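You operate a simulated robot arm through the tools that you are given. There is no shell and no other tool. Be economical: measure what you need, move in short steps, check, and stop when the job is done.

Carry out the task below with a simulated robot arm. There is one attempt and no reset: what you move stays moved.

Task
Stand the Dark and Amber vials in their marked cells of the rack.
Fine: the third loose vial stays where it stands on the round table.
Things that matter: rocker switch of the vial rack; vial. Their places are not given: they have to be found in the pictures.

The check looks at the end state, three seconds after you hand in, the way a careful person would. Anything else that was tipped, shoved, dropped, spilled or broken makes it a failure.

Robot
A 6-joint arm with a two-finger parallel gripper, fixed in place. Base frame: the origin is at the foot of the arm, x ahead of it, y to its left, z up; the work surface is at about z = 0.72. Lengths are in m, angles in rad, forces in N, time in s.
With the tool pointing down near the work surface it reaches from about 0.26 to 0.66 m from the base axis. Its first joint turns from -1.152 to 1.152 rad. Payload 2.9 kg.
The tool frame sits at the grasp point between the pads (the TCP): z along the fingers, y along the line on which they close. The tips reach 0.03 m beyond it. Largest opening 0.11 m; finger width 0.02, thickness 0.01; the body of the gripper, 0.048 by 0.112 m, starts 0.055 m behind the TCP.
Orientation is told as [roll, pitch, yaw] about the base's x, y, z axes, in that order, counted from this pose: with the fingers straight down and closing along the base's y, the tool's x points along the base's -x, its y along +y and its z along -z.

Tools
- The arm moves only by the tool move_arm. Its argument "motion" is a list of rows, each an object of numbers (a shift or turn left out is 0, a gripper value left out holds the last): "jaw": the finger opening in cm, from 0 to 11; "x", "y", "z": the shift along the base's x, y, z in cm; "wx", "wy", "wz": the turn, a rotation vector about the base's x, y, z in rad. In form: [{"jaw": .., "x": .., "y": .., "z": .., "wx": .., "wy": .., "wz": ..}, ...]. A call has 1 to 20 rows; each row shifts and turns the commanded pose from where the row before left it. Each row takes 0.2 s and may step no farther than 0.05 m and 0.15 rad from the row before; otherwise, or with a gripper value out of range, the whole call is refused. Where a pose cannot be reached the arm comes as near as it can. A force on the tool above 70 N (or 10 N above the force at the start of the call, whichever is more), or a blocked arm, ends the call early, and 0.2 s more pass. Each finger travels about 0.108 m/s and halts on what it meets, pressing with about 23 N; the grip force reading is that of the motor and also rises with nothing between the fingers. The clock runs only during rows and for 0.2 s after the last one: add rows that do not move to give the fingers time. The reply holds the time, the measured pose of the TCP, the force on the tool along the base axes, the opening and the grip force, in the units named above and with some noise, with the torque about the TCP (base axes, N m) and any sound that the robot's microphone picked up, and new pictures: "pictures" is both (left out), scene, wrist or none.
- Cameras (640 x 400 px; columns grow to the right, rows downward): "scene" is fixed at [0.0735, 0.4288, 1.3831]; the picture's right is [-0.80, -0.60, 0.00], its down [-0.34, 0.46, -0.82] and it looks along [0.49, -0.66, -0.57] (base axes); focal length 344 px, centre (320, 200). "wrist" rides on the gripper at [0.072, 0.017, -0.103] in the tool frame; the picture's right is [-0.23, 0.97, 0.00], its down [-0.76, -0.18, -0.62] and it looks along [-0.61, -0.14, 0.78] (tool axes); focal length 222 px, centre (320, 200).
- probe_pixels(camera, pixels): there is no depth. For up to 12 entries [column, row, z] of the newest picture of that camera ("zoom" is the newest enlarged one), the place [x, y] in the base frame at which the ray of that pixel passes the height z, good to about 0.002 m. The clock stands still meanwhile.
- inspect(camera, box): a new picture of the part [left, top, right, bottom] of that camera's present view, enlarged. The clock stands still meanwhile.
- finish_job(): hands the job in; it is judged then, once.

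Keep the steps short. Do not move on a guess: measure, check each grasp and each placing, and mend mistakes. In all there are 80 turns and 200 pictures (those below and enlarged ones count). Leave the gripper open and the arm clear of the work at the hand-in unless told otherwise, and finish with a single line.

The tools are called as a command line: name --argument value ..., lists and objects as JSON in quotes. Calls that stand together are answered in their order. move_arm: Moves the arm, as the interface text tells. Its arguments: {"type":"object","properties":{"motion":{"type":"array"},"pictures":{"type":"string","enum":["both","scene","wrist","none"]}},"required":["motion"]} The other tools are called the same way: probe_pixels (camera, pixels) gives the place at which the rays of pixels pass given heights; inspect (camera, box) takes an enlarged picture of a part of a camera's view; finish_job () hands the job in.

At the start:

```text
clock: 0.0
tool_pos: [0.501, -0.1404, 1.0745]
tool_rot: [0.0, 0.001, -0.001]
contact_force: [0.2, -0.2, -0.7]
moment: [0.02, 0.04, -0.01]
width: 0.11
gripper_force: 0.1
```

scene: 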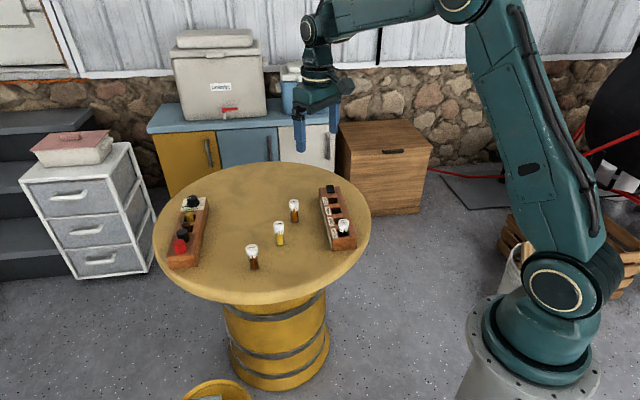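
wrist: 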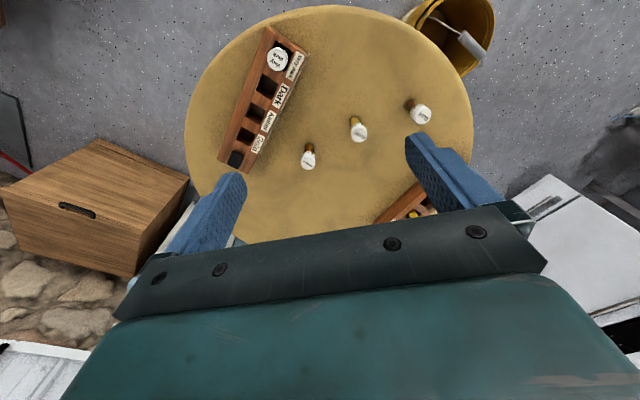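

I see three loose vials on the table and a rack near (340,215) in the scene. First I enlarge the views to read the labels.

inspect --camera "scene" --box '[230, 170, 370, 280]'

inspect --camera "wrist" --box '[210, 20, 330, 180]'

inspect --camera "wrist" --box '[290, 90, 440, 180]'

inspect --camera "scene" --box '[150, 180, 230, 280]'

```text
3.64 times, centred on (300, 225) of scene
```

zoom: 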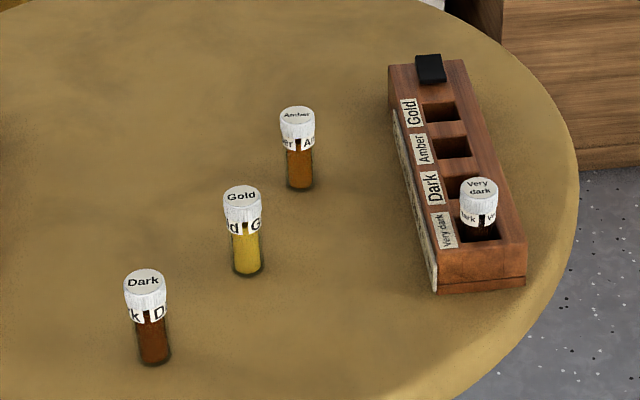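

```text
2.50 times, centred on (270, 100) of wrist
```

zoom: 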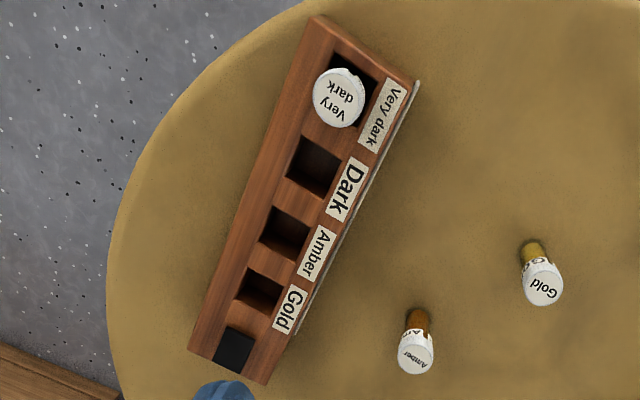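

```text
4.27 times, centred on (365, 135) of wrist
```

zoom: 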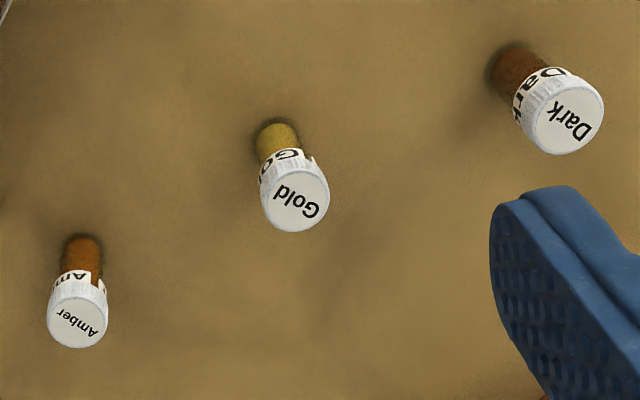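

```text
4.00 times, centred on (190, 230) of scene
```

zoom: 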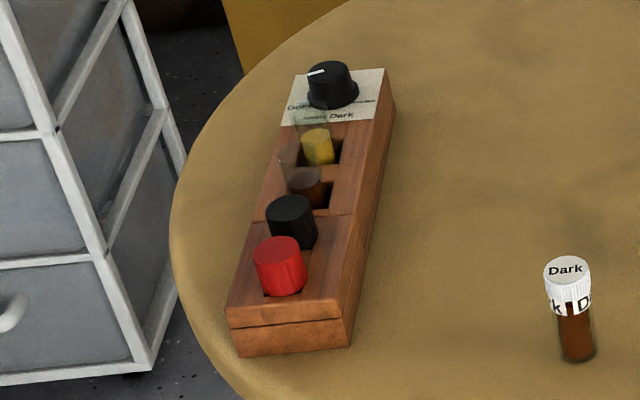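

Dark, Gold and Amber vials stand loose, and the Dark and Amber cells are empty in the near rack. Next I triangulate cap tops and cells from both cameras.

probe_pixels --camera "scene" --pixels '[[254.4, 267.5, 0.72], [294.5, 219.6, 0.72], [280.2, 243, 0.72], [251.6, 247, 0.77], [251.6, 247, 0.79], [293.7, 201.6, 0.77], [293.7, 201.6, 0.79], [278.3, 223.6, 0.77], [278.3, 223.6, 0.79]]'

probe_pixels --camera "wrist" --pixels '[[423.1, 115.8, 0.77], [423.1, 115.8, 0.79], [308.1, 161.9, 0.77], [308.1, 161.9, 0.79], [359.4, 135.7, 0.77], [359.4, 135.7, 0.79], [268, 86.4, 0.75], [268, 86.4, 0.77], [255.6, 113.2, 0.75], [255.6, 113.2, 0.77]]'

```text
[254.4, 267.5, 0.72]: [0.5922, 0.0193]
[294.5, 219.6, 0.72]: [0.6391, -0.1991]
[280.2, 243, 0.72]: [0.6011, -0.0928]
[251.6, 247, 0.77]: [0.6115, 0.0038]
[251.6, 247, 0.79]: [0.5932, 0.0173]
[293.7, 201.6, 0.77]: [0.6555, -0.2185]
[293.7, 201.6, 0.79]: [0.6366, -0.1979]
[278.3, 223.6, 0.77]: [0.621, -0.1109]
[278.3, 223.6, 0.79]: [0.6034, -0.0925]
```

```text
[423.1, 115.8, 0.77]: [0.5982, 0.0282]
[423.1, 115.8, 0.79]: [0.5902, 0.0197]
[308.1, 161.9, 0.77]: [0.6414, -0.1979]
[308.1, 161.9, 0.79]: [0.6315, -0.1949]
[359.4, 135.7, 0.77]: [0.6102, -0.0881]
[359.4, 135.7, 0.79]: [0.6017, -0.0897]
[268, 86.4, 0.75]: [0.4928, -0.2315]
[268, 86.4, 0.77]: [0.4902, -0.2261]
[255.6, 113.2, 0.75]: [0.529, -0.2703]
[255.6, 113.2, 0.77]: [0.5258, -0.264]
```

Cap tops are near z=0.79, with Dark at about (0.592, 0.019) and Amber at about (0.637, -0.198). The rack runs at about -45°. I'll turn and lower in free space for a closer look at the rack.

move_arm --motion '[{"x": -1.35, "z": -2, "wz": -0.13}, {"x": -1.35, "z": -2, "wz": -0.13}, {"x": -1.35, "z": -2, "wz": -0.13}, {"x": -1.35, "z": -2, "wz": -0.13}, {"x": -1.35, "z": -2, "wz": -0.13}, {"x": -1.35, "z": -2, "wz": -0.13}, {}, {}]'

inspect --camera "wrist" --box '[220, 20, 420, 145]'

```text
clock: 1.8
tool_pos: [0.4201, -0.1399, 0.9546]
tool_rot: [0.0, 0.0, -0.782]
contact_force: [0.4, -0.5, -0.3]
moment: [0.02, -0.01, 0.02]
width: 0.1101
gripper_force: 0.0
```

scene: 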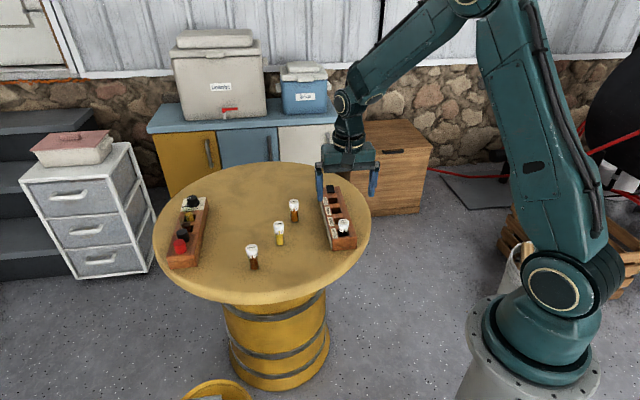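
wrist: 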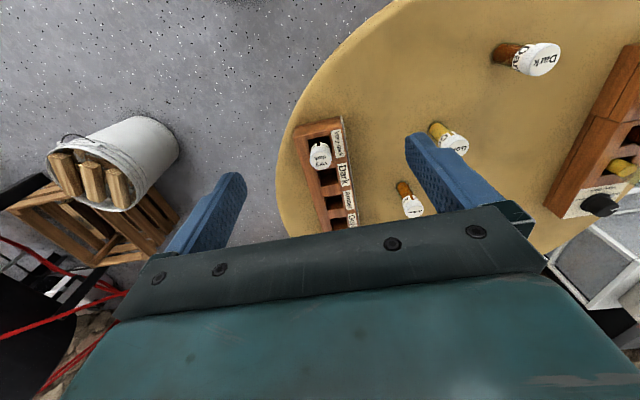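

```text
3.20 times, centred on (320, 82) of wrist
```

zoom: 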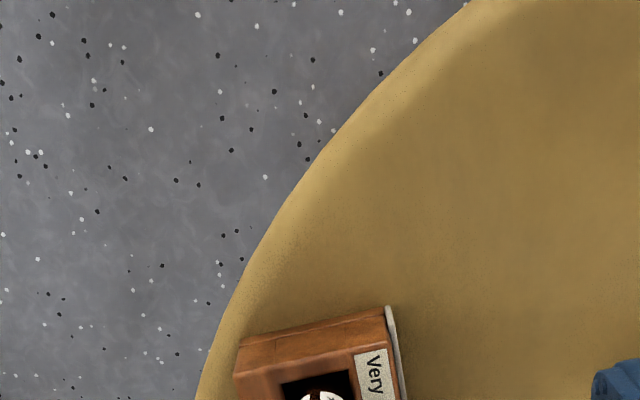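

The rack is now visible at (325,175) in the wrist view. Zooming on it in both cameras.

inspect --camera "wrist" --box '[230, 110, 420, 230]'

inspect --camera "scene" --box '[300, 175, 380, 255]'

```text
3.33 times, centred on (325, 170) of wrist
```

zoom: 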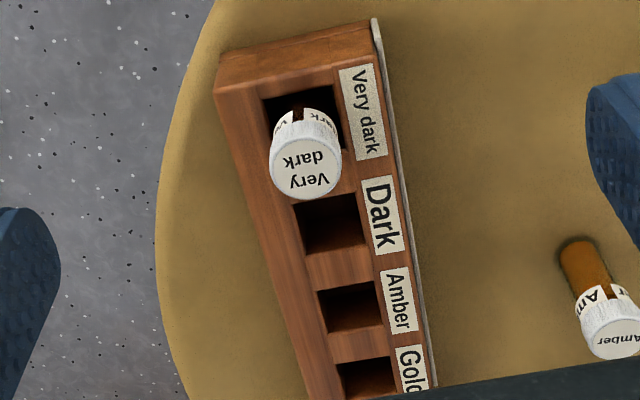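

```text
5.00 times, centred on (340, 215) of scene
```

zoom: 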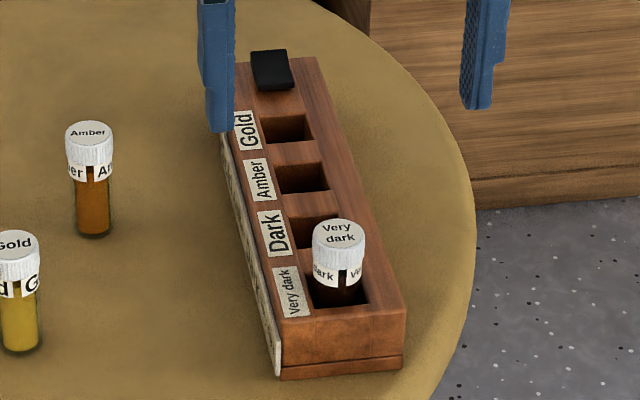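

I'll triangulate the hole centres and rack top from both views.

probe_pixels --camera "zoom" --pixels '[[302, 178, 0.75], [302, 178, 0.76], [302, 178, 0.77], [405, 310, 0.75], [405, 310, 0.77], [283, 320, 0.75], [283, 320, 0.77], [338, 228, 0.79], [338, 228, 0.81]]'

probe_pixels --camera "wrist" --pixels '[[332.8, 202.4, 0.75], [332.8, 202.4, 0.76], [332.8, 202.4, 0.77], [327.1, 186.8, 0.75], [327.1, 186.8, 0.77], [291.7, 137, 0.75], [291.7, 137, 0.77], [339.1, 125.6, 0.75], [339.1, 125.6, 0.77], [316.4, 162.2, 0.79], [316.4, 162.2, 0.81]]'

```text
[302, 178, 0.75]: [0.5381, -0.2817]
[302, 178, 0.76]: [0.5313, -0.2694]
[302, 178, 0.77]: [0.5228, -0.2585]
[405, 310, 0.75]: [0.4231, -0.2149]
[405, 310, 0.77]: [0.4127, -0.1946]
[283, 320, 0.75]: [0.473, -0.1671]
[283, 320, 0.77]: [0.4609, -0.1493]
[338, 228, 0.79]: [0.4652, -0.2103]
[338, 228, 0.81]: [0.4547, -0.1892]
```

```text
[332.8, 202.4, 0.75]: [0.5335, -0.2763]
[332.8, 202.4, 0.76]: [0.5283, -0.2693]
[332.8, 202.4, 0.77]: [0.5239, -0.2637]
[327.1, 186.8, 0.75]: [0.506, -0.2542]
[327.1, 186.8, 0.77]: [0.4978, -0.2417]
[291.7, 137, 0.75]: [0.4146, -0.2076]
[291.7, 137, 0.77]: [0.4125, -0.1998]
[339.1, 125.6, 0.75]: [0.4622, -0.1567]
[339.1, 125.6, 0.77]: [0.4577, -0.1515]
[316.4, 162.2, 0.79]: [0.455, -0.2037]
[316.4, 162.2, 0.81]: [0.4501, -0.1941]
```

One pixel conversion was off for the Dark cell, so I'm rechecking it.

probe_pixels --camera "wrist" --pixels '[[328.6, 177.8, 0.762], [334.3, 202.4, 0.762], [293.2, 137, 0.762], [340.6, 125.6, 0.762], [320.5, 161, 0.79], [320.5, 161, 0.8], [320.5, 161, 0.81]]'

probe_pixels --camera "zoom" --pixels '[[302, 178, 0.762], [302, 178, 0.764], [405, 310, 0.762], [283, 320, 0.762], [286, 193, 0.762], [330, 190, 0.762], [275, 166, 0.762], [318, 163, 0.762], [338, 228, 0.8], [310, 310, 0.762], [370, 302, 0.762]]'

```text
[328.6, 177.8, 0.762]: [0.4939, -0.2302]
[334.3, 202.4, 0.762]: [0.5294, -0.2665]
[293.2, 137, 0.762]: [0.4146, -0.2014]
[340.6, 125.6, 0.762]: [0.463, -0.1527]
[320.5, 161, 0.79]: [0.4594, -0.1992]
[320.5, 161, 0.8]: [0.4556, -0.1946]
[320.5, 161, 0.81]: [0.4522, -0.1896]
```

```text
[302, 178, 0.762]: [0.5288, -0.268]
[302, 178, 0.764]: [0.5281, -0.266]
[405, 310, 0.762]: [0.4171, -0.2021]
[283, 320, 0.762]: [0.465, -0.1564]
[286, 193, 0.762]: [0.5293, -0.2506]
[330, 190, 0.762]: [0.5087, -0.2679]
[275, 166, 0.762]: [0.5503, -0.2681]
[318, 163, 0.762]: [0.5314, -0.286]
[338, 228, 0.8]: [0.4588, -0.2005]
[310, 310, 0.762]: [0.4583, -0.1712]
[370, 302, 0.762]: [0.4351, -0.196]
```

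Results: rack top z≈0.762, Dark cell (0.493,-0.230), Amber cell (0.529,-0.267). My yaw already lines up with the rack. The seated cap top is about 0.80, so I'll grip high on the caps to keep the fingertips above the rack. Next I go above the Dark vial.

move_arm --motion '[{"jaw": 6.5, "x": 2.87, "y": 2.65}, {"x": 2.87, "y": 2.65}, {"x": 2.87, "y": 2.65}, {"x": 2.87, "y": 2.65}, {"x": 2.87, "y": 2.65}, {"x": 2.87, "y": 2.65, "z": -2}, {"z": -3.5}, {"z": -3.5}, {}, {}]'

inspect --camera "scene" --box '[200, 170, 330, 280]'

```text
clock: 4.0
tool_pos: [0.595, 0.0205, 0.8641]
tool_rot: [0.0, 0.002, -0.782]
contact_force: [-0.5, -0.2, 0.4]
moment: [-0.02, 0.05, 0.01]
width: 0.0649
gripper_force: 0.1
```

scene: 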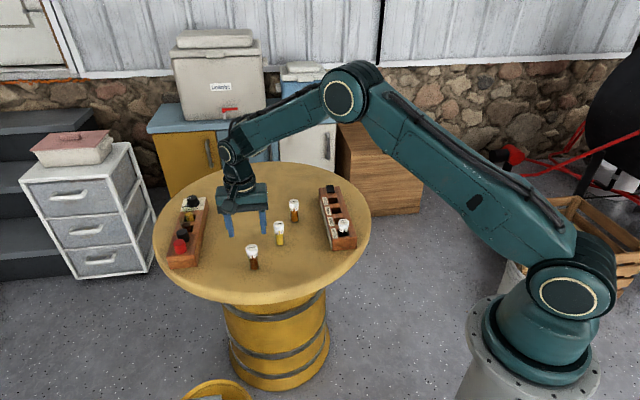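
wrist: 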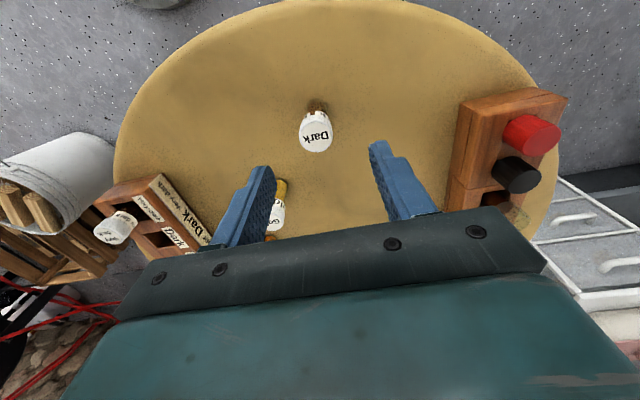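

```text
3.64 times, centred on (265, 225) of scene
```

zoom: 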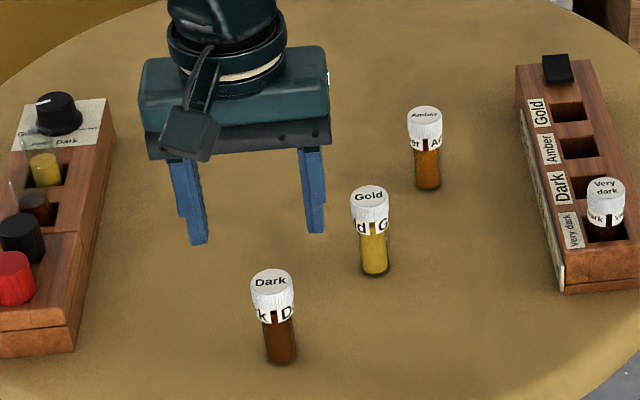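

The fingers straddle Dark in the wrist view, with its cap at (316,132). I'll verify its position.

probe_pixels --camera "wrist" --pixels '[[316, 133, 0.79], [316, 133, 0.785], [274, 215, 0.79]]'

```text
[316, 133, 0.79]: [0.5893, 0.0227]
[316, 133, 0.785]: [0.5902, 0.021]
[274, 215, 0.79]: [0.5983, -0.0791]
```

Dark is at (0.590,0.021). I shift slightly, descend to TCP z≈0.788 and close.

move_arm --motion '[{"x": -0.4, "z": -2}, {"z": -2}, {"z": -2}, {"z": -1.6}, {}]'

inspect --camera "scene" --box '[200, 190, 310, 280]'

```text
clock: 5.2
tool_pos: [0.5882, 0.0194, 0.7891]
tool_rot: [-0.001, -0.001, -0.781]
contact_force: [0.3, 0.2, -1.2]
moment: [-0.04, 0.0, 0.01]
width: 0.0652
gripper_force: 0.1
```

scene: 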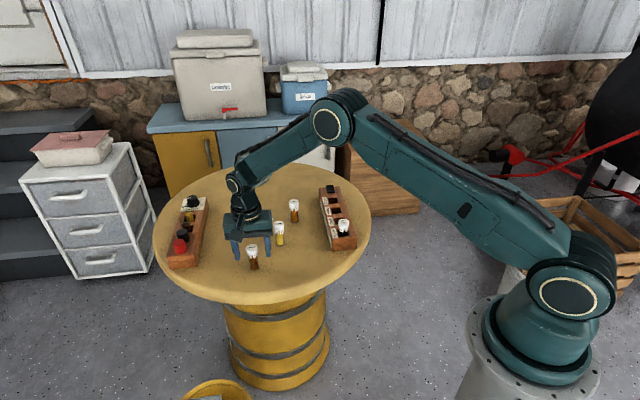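
wrist: 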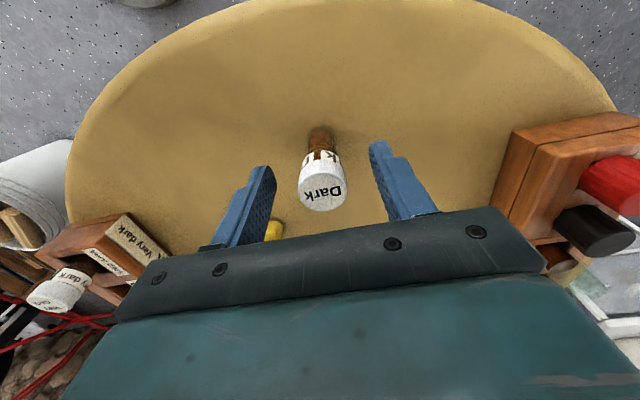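

```text
4.44 times, centred on (255, 235) of scene
```

zoom: 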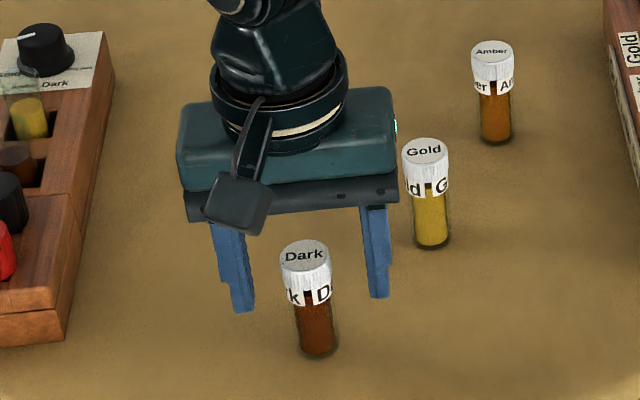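

The vial is centred between the fingers. Closing.

move_arm --motion '[{"jaw": 4.5}, {"jaw": 3.5}, {"jaw": 2.5}, {"jaw": 1.5}, {"jaw": 1.5}]' --pictures "wrist"

inspect --camera "scene" --box '[200, 190, 310, 280]'

```text
clock: 6.4
tool_pos: [0.5883, 0.0209, 0.7894]
tool_rot: [0.0, -0.001, -0.78]
contact_force: [0.5, 0.3, 0.1]
moment: [0.02, -0.04, -0.03]
width: 0.0268
gripper_force: 23.4
```

wrist: 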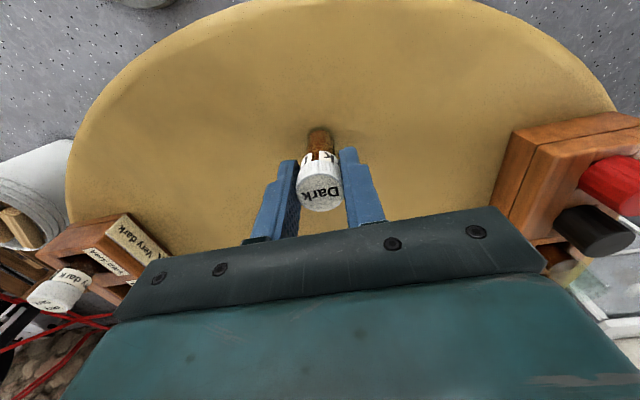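

```text
4.44 times, centred on (255, 235) of scene
```

zoom: 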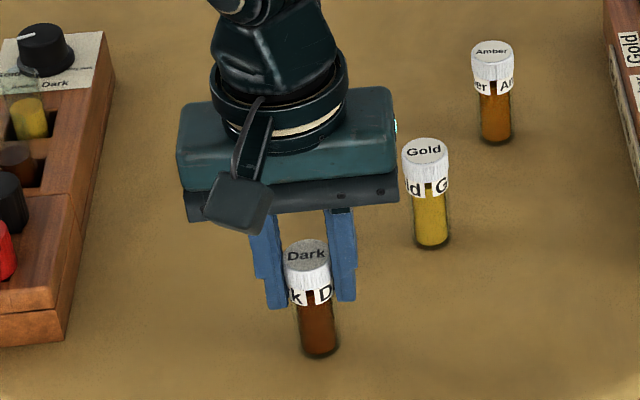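

Gripped at width 0.0268 (the cap). Lifting 11 cm straight up and checking.

move_arm --motion '[{"z": 1}, {"z": 2}, {"z": 4}, {"z": 4}, {}]' --pictures "wrist"

inspect --camera "scene" --box '[200, 150, 310, 240]'

```text
clock: 7.6
tool_pos: [0.5889, 0.0211, 0.8994]
tool_rot: [-0.001, 0.002, -0.781]
contact_force: [0.4, -0.1, 0.5]
moment: [0.0, 0.0, -0.03]
width: 0.0268
gripper_force: 22.7
```

wrist: 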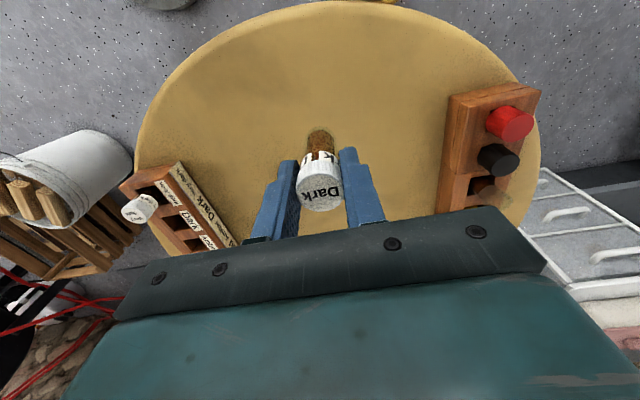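

```text
4.44 times, centred on (255, 195) of scene
```

zoom: 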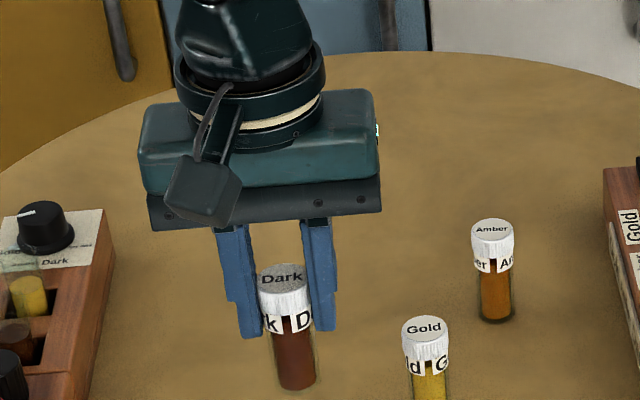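

The vial is held and looks upright. I'll measure the cap's offset from the TCP.

probe_pixels --camera "wrist" --pixels '[[321, 193, 0.9], [321, 193, 0.895], [321, 193, 0.905], [320, 141, 0.832]]'

probe_pixels --camera "zoom" --pixels '[[282, 276, 0.9], [282, 276, 0.895], [282, 276, 0.905], [295, 380, 0.832]]'

```text
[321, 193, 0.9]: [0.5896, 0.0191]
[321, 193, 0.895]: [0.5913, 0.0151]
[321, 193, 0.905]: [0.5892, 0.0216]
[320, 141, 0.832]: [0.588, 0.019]
```

```text
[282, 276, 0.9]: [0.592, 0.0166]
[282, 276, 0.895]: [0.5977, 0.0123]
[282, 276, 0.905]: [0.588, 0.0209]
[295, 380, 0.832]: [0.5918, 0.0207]
```

Offset is negligible (about 1–2 mm). Carrying it at this height to above the Dark cell (0.493,-0.230).

move_arm --motion '[{"x": -1.2, "y": -3.13}, {"x": -1.2, "y": -3.13}, {"x": -1.2, "y": -3.13}, {"x": -1.2, "y": -3.13}, {"x": -1.2, "y": -3.13}, {"x": -1.2, "y": -3.13}, {"x": -1.2, "y": -3.13}, {"x": -1.2, "y": -3.13}, {}, {}]' --pictures "wrist"

inspect --camera "scene" --box '[280, 150, 400, 250]'

inspect --camera "wrist" --box '[240, 60, 420, 220]'

```text
clock: 9.8
tool_pos: [0.4924, -0.2342, 0.8982]
tool_rot: [0.0, -0.001, -0.779]
contact_force: [-1.3, -0.2, 0.1]
moment: [-0.01, 0.0, 0.0]
width: 0.0269
gripper_force: 23.0
```

wrist: 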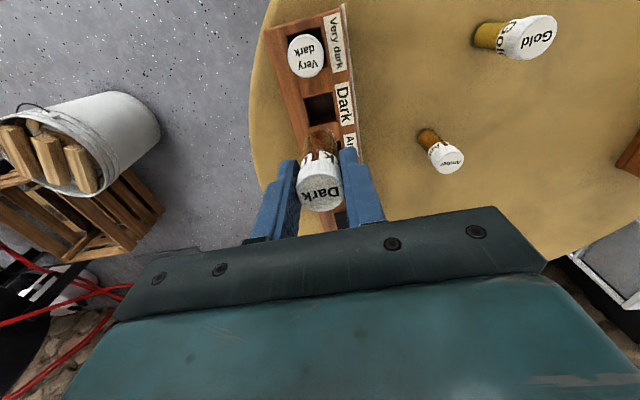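

```text
4.00 times, centred on (340, 200) of scene
```

zoom: 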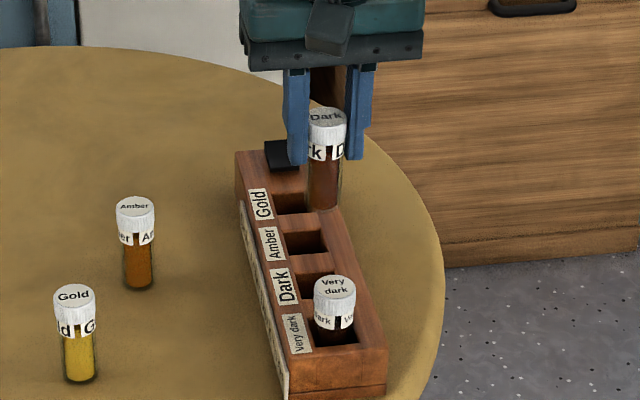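

```text
2.50 times, centred on (330, 140) of wrist
```

zoom: 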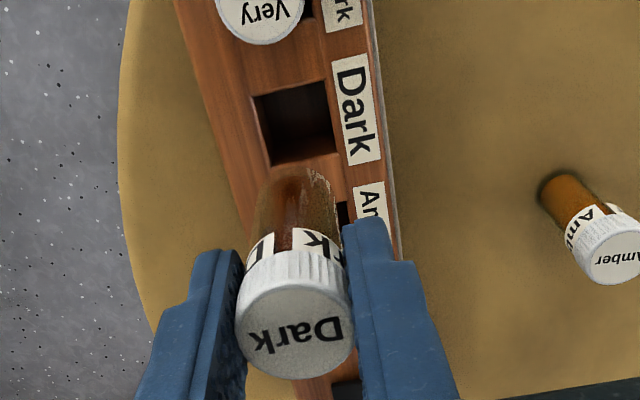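

Now measure the Dark hole from here (zoom corners average (297,124)), plus the held cap.

probe_pixels --camera "zoom" --pixels '[[297, 124, 0.762], [254, 96, 0.762], [326, 82, 0.762], [336, 150, 0.762], [270, 167, 0.762], [293, 332, 0.9]]'

```text
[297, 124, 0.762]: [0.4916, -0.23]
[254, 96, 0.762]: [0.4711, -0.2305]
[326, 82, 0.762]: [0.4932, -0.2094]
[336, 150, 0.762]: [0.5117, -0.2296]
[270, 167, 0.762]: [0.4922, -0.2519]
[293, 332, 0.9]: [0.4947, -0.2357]
```

Hole centre is (0.492,-0.230) and the vial is about 3 mm too far in -y. I correct that and lower to just above the hole.

move_arm --motion '[{"y": 0.3, "x": -0.05, "z": -1}, {"z": -2}, {"z": -2}, {}, {}]' --pictures "wrist"

inspect --camera "scene" --box '[300, 170, 380, 240]'

inspect --camera "wrist" --box '[240, 60, 420, 220]'

```text
clock: 11.0
tool_pos: [0.4929, -0.229, 0.8474]
tool_rot: [0.0, 0.0, -0.78]
contact_force: [-0.4, 0.3, -0.5]
moment: [-0.02, 0.01, -0.01]
width: 0.0268
gripper_force: 23.1
```

wrist: 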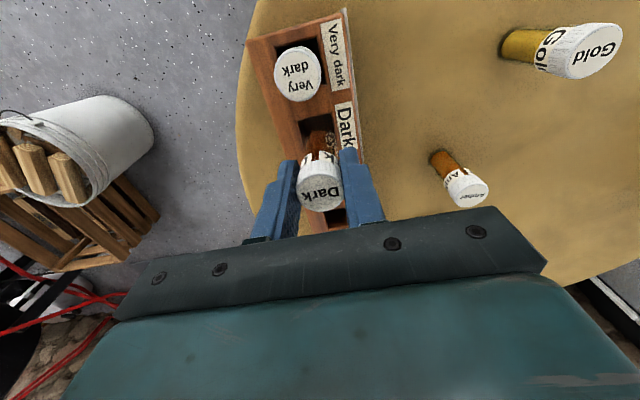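

```text
5.71 times, centred on (340, 205) of scene
```

zoom: 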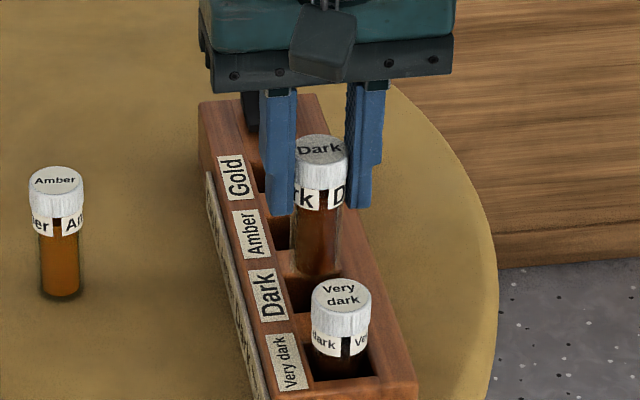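

```text
2.50 times, centred on (330, 140) of wrist
```

zoom: 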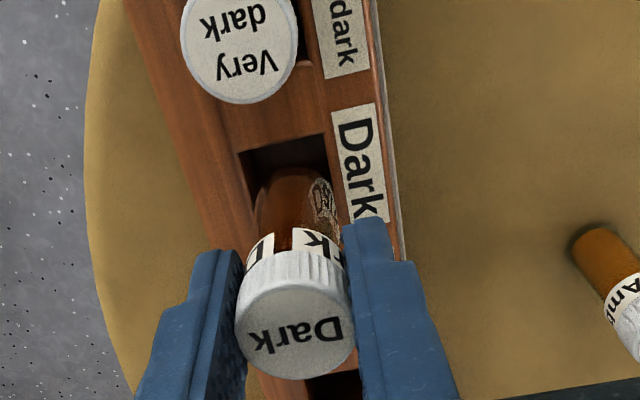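

Probing the vial's lower edges and the hole corners to check alignment.

probe_pixels --camera "zoom" --pixels '[[238, 152, 0.762], [325, 134, 0.762], [292, 167, 0.779], [256, 205, 0.779], [335, 190, 0.779], [293, 332, 0.849]]'

```text
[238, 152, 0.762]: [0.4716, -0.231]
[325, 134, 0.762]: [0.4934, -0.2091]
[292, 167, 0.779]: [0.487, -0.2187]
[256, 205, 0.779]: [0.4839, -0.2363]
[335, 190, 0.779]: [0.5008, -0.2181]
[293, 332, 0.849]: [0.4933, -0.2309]
```

The vial is within about 2 mm of the hole centre. I nudge -1.5 mm in x and enter the hole mouth gently.

move_arm --motion '[{"x": -0.15}, {"z": -0.8}, {"z": -0.8}, {"z": -0.5}, {"z": -0.5}, {}]' --pictures "wrist"

inspect --camera "scene" --box '[300, 170, 380, 240]'

inspect --camera "wrist" --box '[240, 60, 420, 220]'

```text
clock: 12.4
tool_pos: [0.4908, -0.2284, 0.8235]
tool_rot: [0.0, 0.0, -0.779]
contact_force: [0.4, 0.2, -0.3]
moment: [-0.01, 0.02, -0.03]
width: 0.0268
gripper_force: 23.2
```

wrist: 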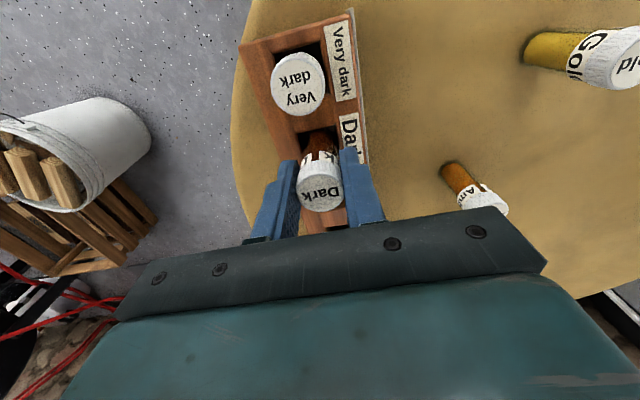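

```text
5.71 times, centred on (340, 205) of scene
```

zoom: 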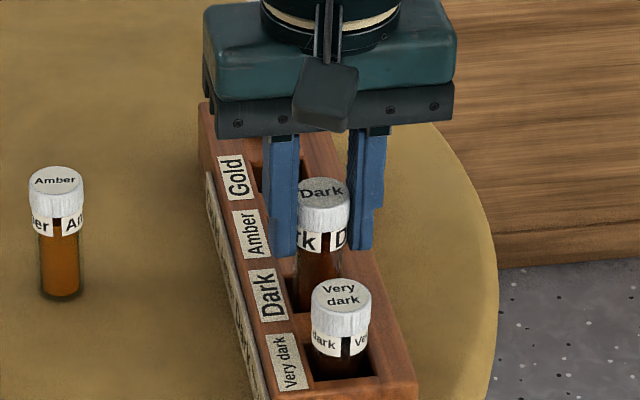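

```text
2.50 times, centred on (330, 140) of wrist
```

zoom: 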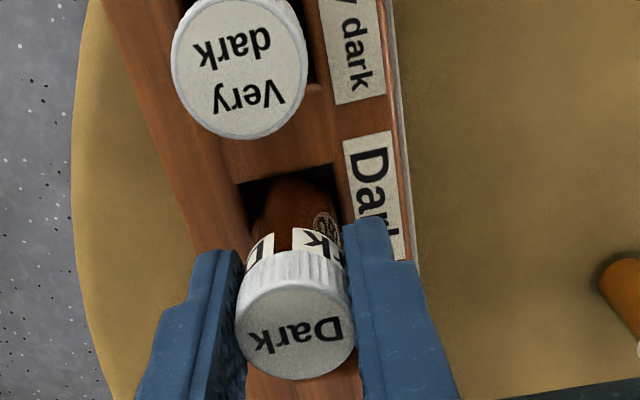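

The vial is inside the cell and no force shows. I continue down in small steps until it touches bottom (expected TCP ≈0.800).

move_arm --motion '[{"z": -0.6}, {"z": -0.6}, {"z": -0.5}, {"z": -0.4}, {}]' --pictures "none"

inspect --camera "scene" --box '[300, 170, 380, 240]'

```text
clock: 13.6
tool_pos: [0.4907, -0.2284, 0.8012]
tool_rot: [0.0, 0.0, -0.781]
contact_force: [-0.8, 0.2, 0.2]
moment: [0.01, 0.01, 0.0]
width: 0.0268
gripper_force: 22.7
```

```text
5.71 times, centred on (340, 205) of scene
```

zoom: 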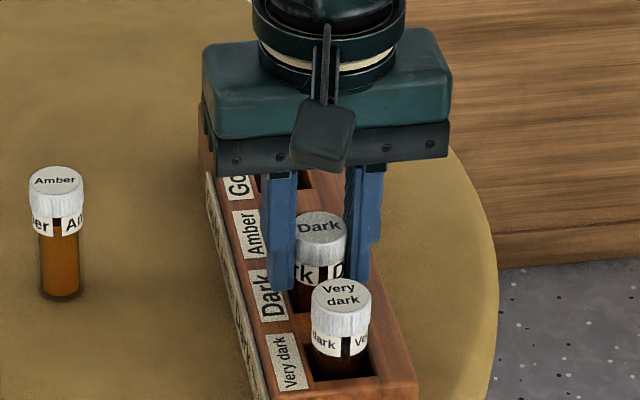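

No contact yet and tips are at 0.771. Continuing 2 mm at a time.

move_arm --motion '[{"z": -0.2}, {"z": -0.1}, {}]' --pictures "none"

```text
clock: 14.4
tool_pos: [0.4921, -0.2287, 0.7981]
tool_rot: [-0.002, -0.002, -0.779]
contact_force: [-0.6, 0.7, 3.3]
moment: [0.0, 0.03, 0.0]
width: 0.0269
gripper_force: 22.4
```

A light 3.3 N upward force means the vial rests on the cell floor. Opening the fingers.

move_arm --motion '[{"jaw": 3.2}, {"jaw": 5}, {"jaw": 5.5}, {}]' --pictures "wrist"

inspect --camera "scene" --box '[300, 170, 380, 240]'

```text
clock: 15.4
tool_pos: [0.4903, -0.2291, 0.7979]
tool_rot: [0.0, 0.0, -0.781]
contact_force: [0.2, -0.2, 0.0]
moment: [0.03, 0.02, 0.01]
width: 0.0549
gripper_force: 0.2
```

wrist: 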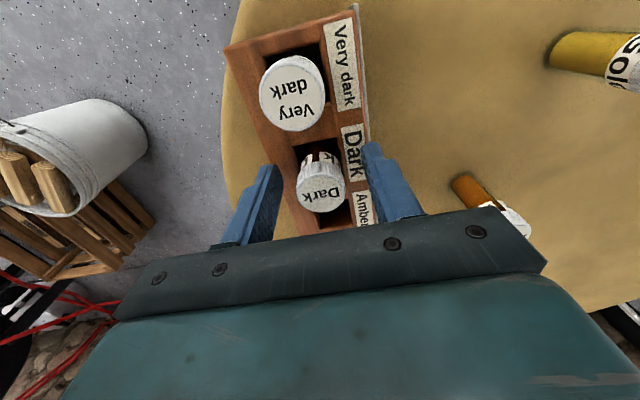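

```text
5.71 times, centred on (340, 205) of scene
```

zoom: 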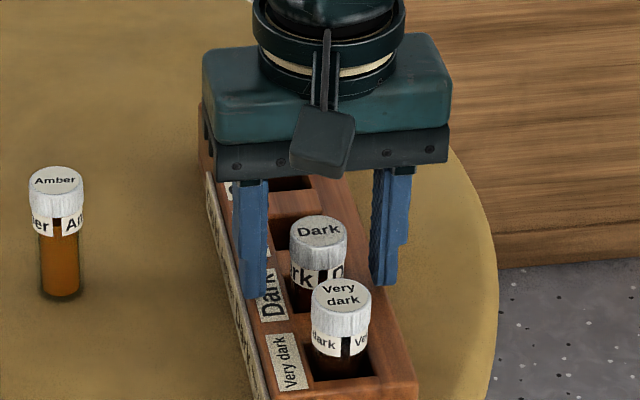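

Dark stands upright in its cell. Rising straight up, then over to Amber at (0.637,-0.198).

move_arm --motion '[{"z": 2}, {"z": 4}, {"z": 5}, {"x": 3.65, "y": 0.77, "jaw": 6.5}, {"x": 3.65, "y": 0.77}, {"x": 3.65, "y": 0.77}, {"x": 3.65, "y": 0.77}, {"z": -2.5}, {"z": -2}, {}, {}]' --pictures "both"

inspect --camera "wrist" --box '[240, 60, 420, 220]'

inspect --camera "scene" --box '[260, 160, 360, 240]'

```text
clock: 17.8
tool_pos: [0.6376, -0.1968, 0.864]
tool_rot: [-0.001, -0.002, -0.781]
contact_force: [-0.5, -0.2, -0.1]
moment: [-0.01, 0.01, 0.05]
width: 0.0649
gripper_force: 0.0
```

scene: 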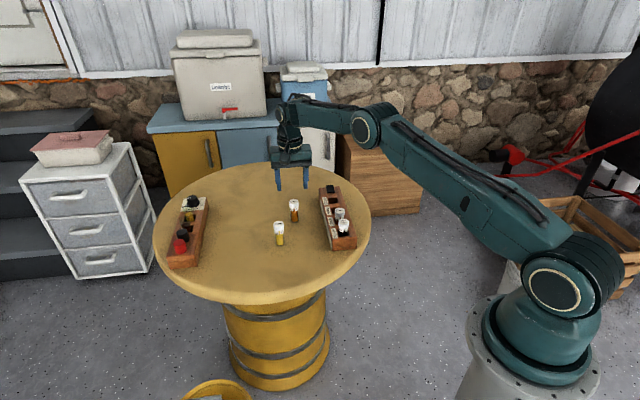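
wrist: 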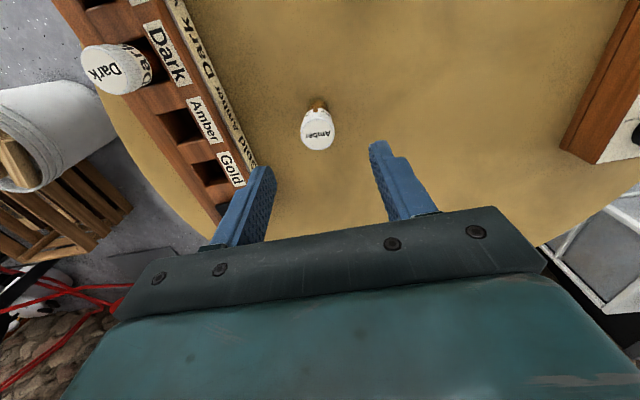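

```text
2.50 times, centred on (330, 140) of wrist
```

zoom: 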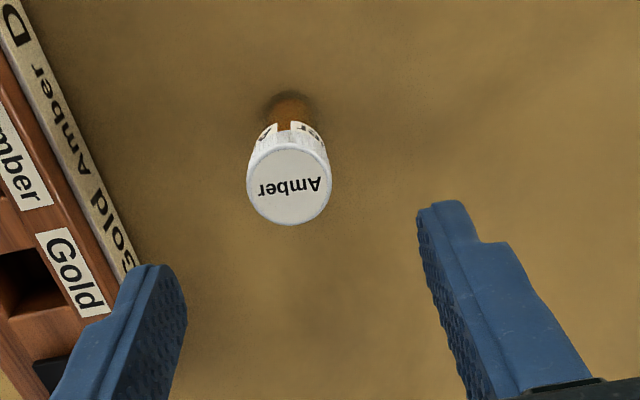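

```text
5.00 times, centred on (310, 200) of scene
```

zoom: 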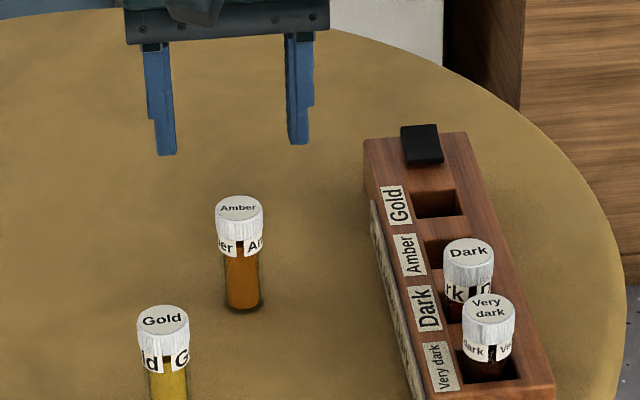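

Amber is between the fingers, with its cap at wrist (317.6,134). Verifying.

probe_pixels --camera "wrist" --pixels '[[317.6, 134.4, 0.79], [317.6, 134.4, 0.785]]'

probe_pixels --camera "zoom" --pixels '[[239, 208, 0.79], [245, 305, 0.72]]'

```text
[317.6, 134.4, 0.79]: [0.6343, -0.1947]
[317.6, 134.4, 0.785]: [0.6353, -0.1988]
```

```text
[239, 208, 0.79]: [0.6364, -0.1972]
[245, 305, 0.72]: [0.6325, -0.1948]
```

Amber is at about (0.635,-0.197). Small correction, then descend to z≈0.789.

move_arm --motion '[{"x": -0.2, "z": -2}, {"z": -2}, {"z": -2}, {"z": -1.5}, {}]' --pictures "wrist"

inspect --camera "scene" --box '[250, 160, 350, 240]'

```text
clock: 19.0
tool_pos: [0.6342, -0.198, 0.7857]
tool_rot: [-0.001, 0.0, -0.779]
contact_force: [0.4, -0.5, 0.2]
moment: [-0.02, 0.03, 0.0]
width: 0.065
gripper_force: 0.1
```

wrist: 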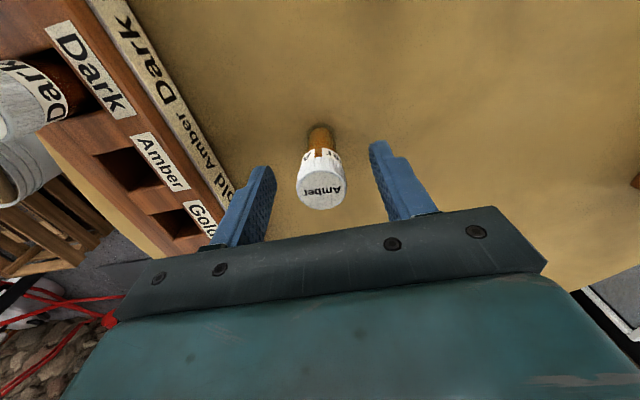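

```text
5.00 times, centred on (300, 200) of scene
```

zoom: 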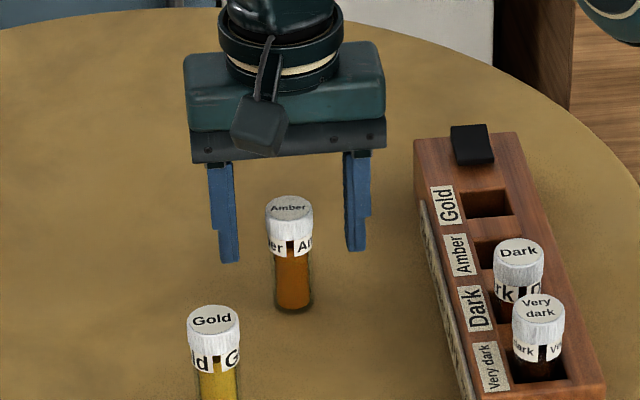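

Reached; z is slightly low, so I raise 3 mm and close.

move_arm --motion '[{"z": 0.3, "jaw": 5}, {"jaw": 4}, {"jaw": 3}, {"jaw": 2}, {"jaw": 1.5}, {"jaw": 1.5}]' --pictures "none"

inspect --camera "scene" --box '[250, 160, 350, 240]'

```text
clock: 20.4
tool_pos: [0.6356, -0.1985, 0.7912]
tool_rot: [-0.001, 0.001, -0.78]
contact_force: [-0.2, 0.9, 1.2]
moment: [0.02, 0.03, -0.01]
width: 0.0272
gripper_force: 23.0
```

```text
5.00 times, centred on (300, 200) of scene
```

zoom: 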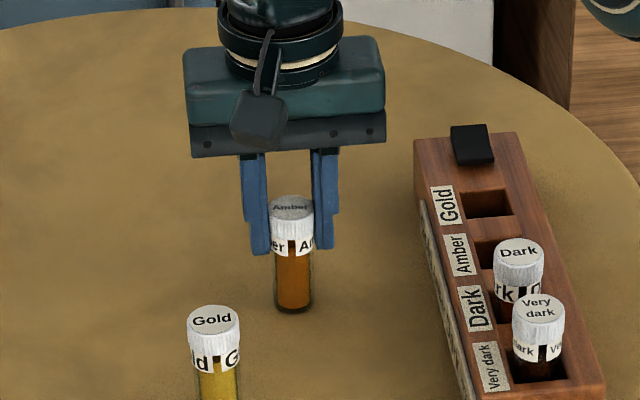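

Gripped (0.0272). Lifting 11 cm, then carrying above the Amber cell at (0.527,-0.266).

move_arm --motion '[{"z": 1}, {"z": 2}, {"z": 4}, {"z": 4}, {"x": -2.7, "y": -1.69}, {"x": -2.7, "y": -1.69}, {"x": -2.7, "y": -1.69}, {"x": -2.7, "y": -1.69}, {}, {}]' --pictures "wrist"

inspect --camera "scene" --box '[280, 150, 380, 240]'

inspect --camera "wrist" --box '[240, 60, 420, 220]'

```text
clock: 22.6
tool_pos: [0.5273, -0.2657, 0.9012]
tool_rot: [-0.001, -0.001, -0.78]
contact_force: [-0.8, 0.5, -0.2]
moment: [-0.01, 0.0, 0.01]
width: 0.0272
gripper_force: 23.4
```

wrist: 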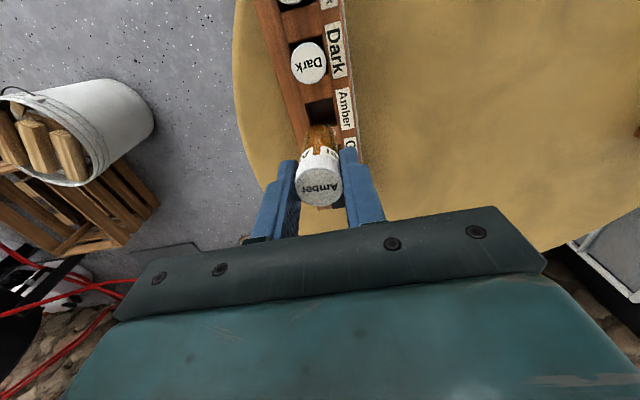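

```text
4.44 times, centred on (330, 195) of scene
```

zoom: 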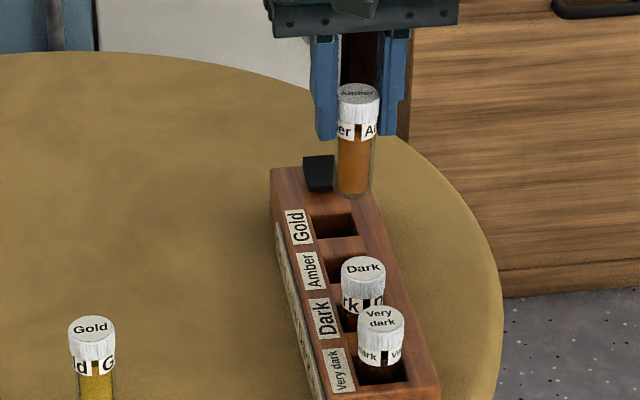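

```text
2.50 times, centred on (330, 140) of wrist
```

zoom: 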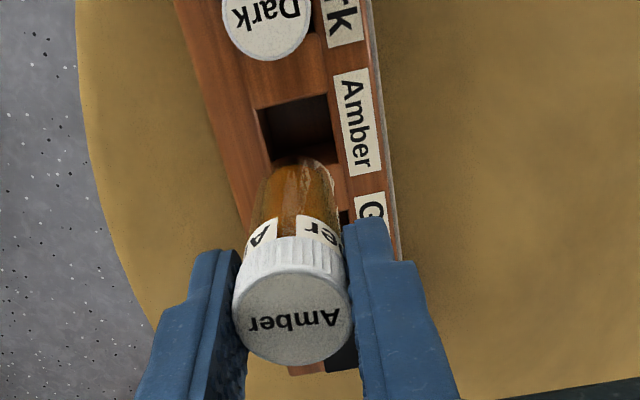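

Measuring the Amber cell's visible corners and the held vial.

probe_pixels --camera "zoom" --pixels '[[257, 110, 0.762], [327, 95, 0.762], [271, 164, 0.762], [336, 158, 0.762], [293, 318, 0.901], [299, 158, 0.831], [258, 195, 0.831], [337, 185, 0.831]]'

```text
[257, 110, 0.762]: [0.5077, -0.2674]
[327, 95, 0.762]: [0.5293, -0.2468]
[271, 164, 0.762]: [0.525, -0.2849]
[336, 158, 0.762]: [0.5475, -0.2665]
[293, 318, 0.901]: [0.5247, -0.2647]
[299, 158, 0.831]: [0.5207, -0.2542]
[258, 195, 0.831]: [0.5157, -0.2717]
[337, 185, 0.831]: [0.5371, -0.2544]
```

The vial needs about +2.5 mm x and -2.5 mm y along the rack axis. Correct, then lower to just above the hole.

move_arm --motion '[{"x": 0.22, "y": -0.22, "z": -1}, {"z": -2}, {"z": -2}, {}, {}]' --pictures "wrist"

inspect --camera "scene" --box '[300, 160, 380, 230]'

inspect --camera "wrist" --box '[240, 60, 420, 220]'

```text
clock: 23.8
tool_pos: [0.5282, -0.2689, 0.8497]
tool_rot: [0.0, 0.0, -0.779]
contact_force: [0.3, -0.6, 0.0]
moment: [-0.01, 0.01, 0.0]
width: 0.0269
gripper_force: 23.1
```

wrist: 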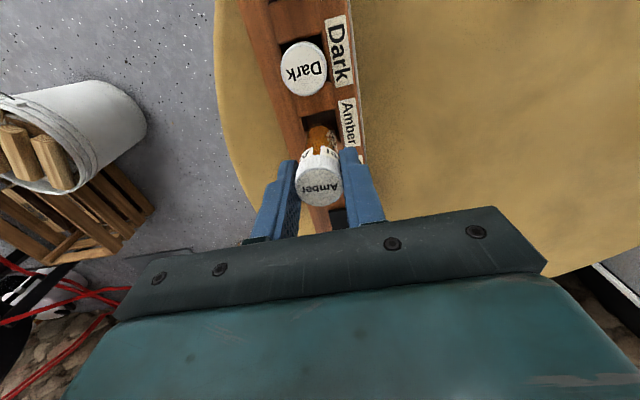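

```text
5.71 times, centred on (340, 195) of scene
```

zoom: 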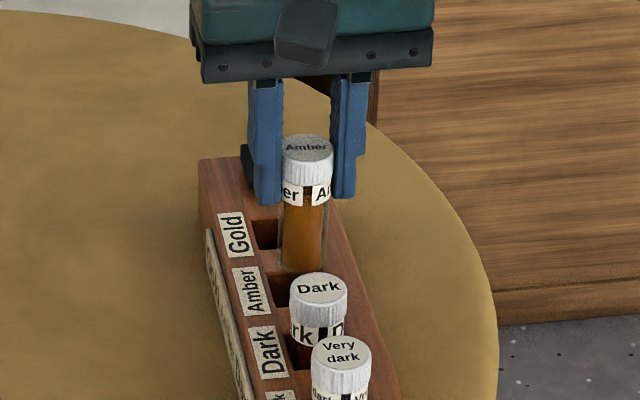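

```text
2.50 times, centred on (330, 140) of wrist
```

zoom: 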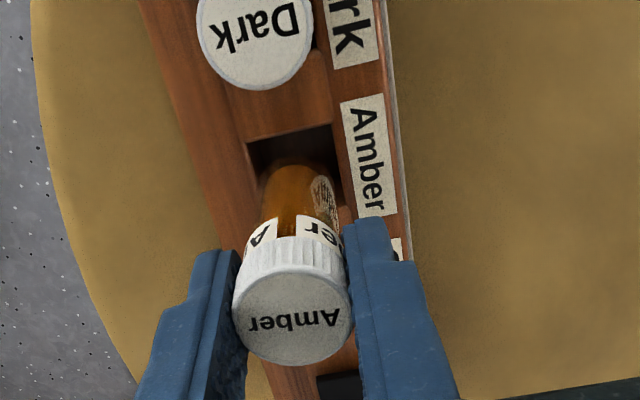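

probe_pixels --camera "zoom" --pixels '[[246, 143, 0.762], [331, 126, 0.762], [295, 162, 0.78], [260, 200, 0.78], [338, 190, 0.78], [293, 318, 0.85]]'

```text
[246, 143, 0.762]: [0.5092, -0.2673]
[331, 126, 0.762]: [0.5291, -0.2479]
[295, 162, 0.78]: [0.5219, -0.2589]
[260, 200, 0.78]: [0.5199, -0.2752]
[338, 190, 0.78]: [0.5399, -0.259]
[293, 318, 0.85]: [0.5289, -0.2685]
```

The vial is aligned within 1 mm, so I lower into the cell.

move_arm --motion '[{"z": -0.8}, {"z": -0.8}, {"z": -0.5}, {"z": -0.5}, {}]' --pictures "none"

inspect --camera "wrist" --box '[240, 60, 420, 220]'

inspect --camera "scene" --box '[300, 160, 380, 230]'

```text
clock: 25.0
tool_pos: [0.5296, -0.267, 0.8263]
tool_rot: [-0.001, 0.001, -0.78]
contact_force: [-0.2, -0.5, -1.5]
moment: [-0.01, -0.02, 0.0]
width: 0.027
gripper_force: 23.0
```

```text
2.50 times, centred on (330, 140) of wrist
```

zoom: 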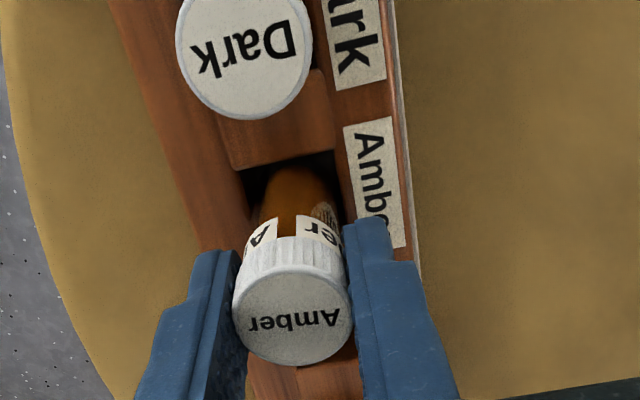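

```text
5.71 times, centred on (340, 195) of scene
```

zoom: 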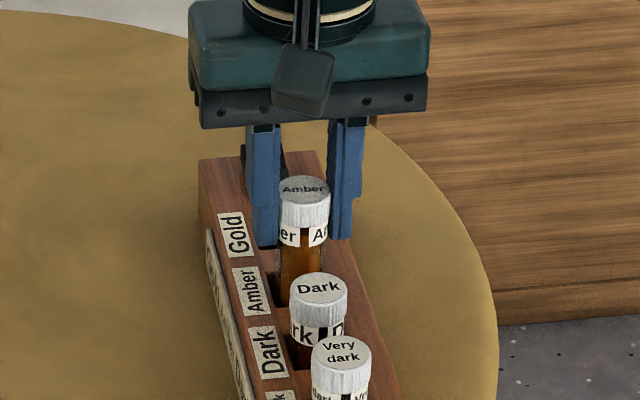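

The vial is in the cell mouth and moving freely. Continuing to the bottom with small steps.

move_arm --motion '[{"z": -0.6}, {"z": -0.6}, {"z": -0.5}, {"z": -0.4}, {"z": -0.2}, {}]' --pictures "none"

```text
clock: 26.4
tool_pos: [0.5297, -0.2681, 0.8034]
tool_rot: [0.0, 0.0, -0.782]
contact_force: [-0.2, 0.4, -0.5]
moment: [-0.03, -0.02, 0.01]
width: 0.0267
gripper_force: 23.3
```

move_arm --motion '[{"z": -0.2}, {"z": -0.1}, {}]' --pictures "none"

```text
clock: 27.2
tool_pos: [0.5306, -0.269, 0.8011]
tool_rot: [0.0, -0.002, -0.78]
contact_force: [-2.3, 1.9, 13.1]
moment: [0.13, 0.19, 0.03]
width: 0.0268
gripper_force: 23.2
```

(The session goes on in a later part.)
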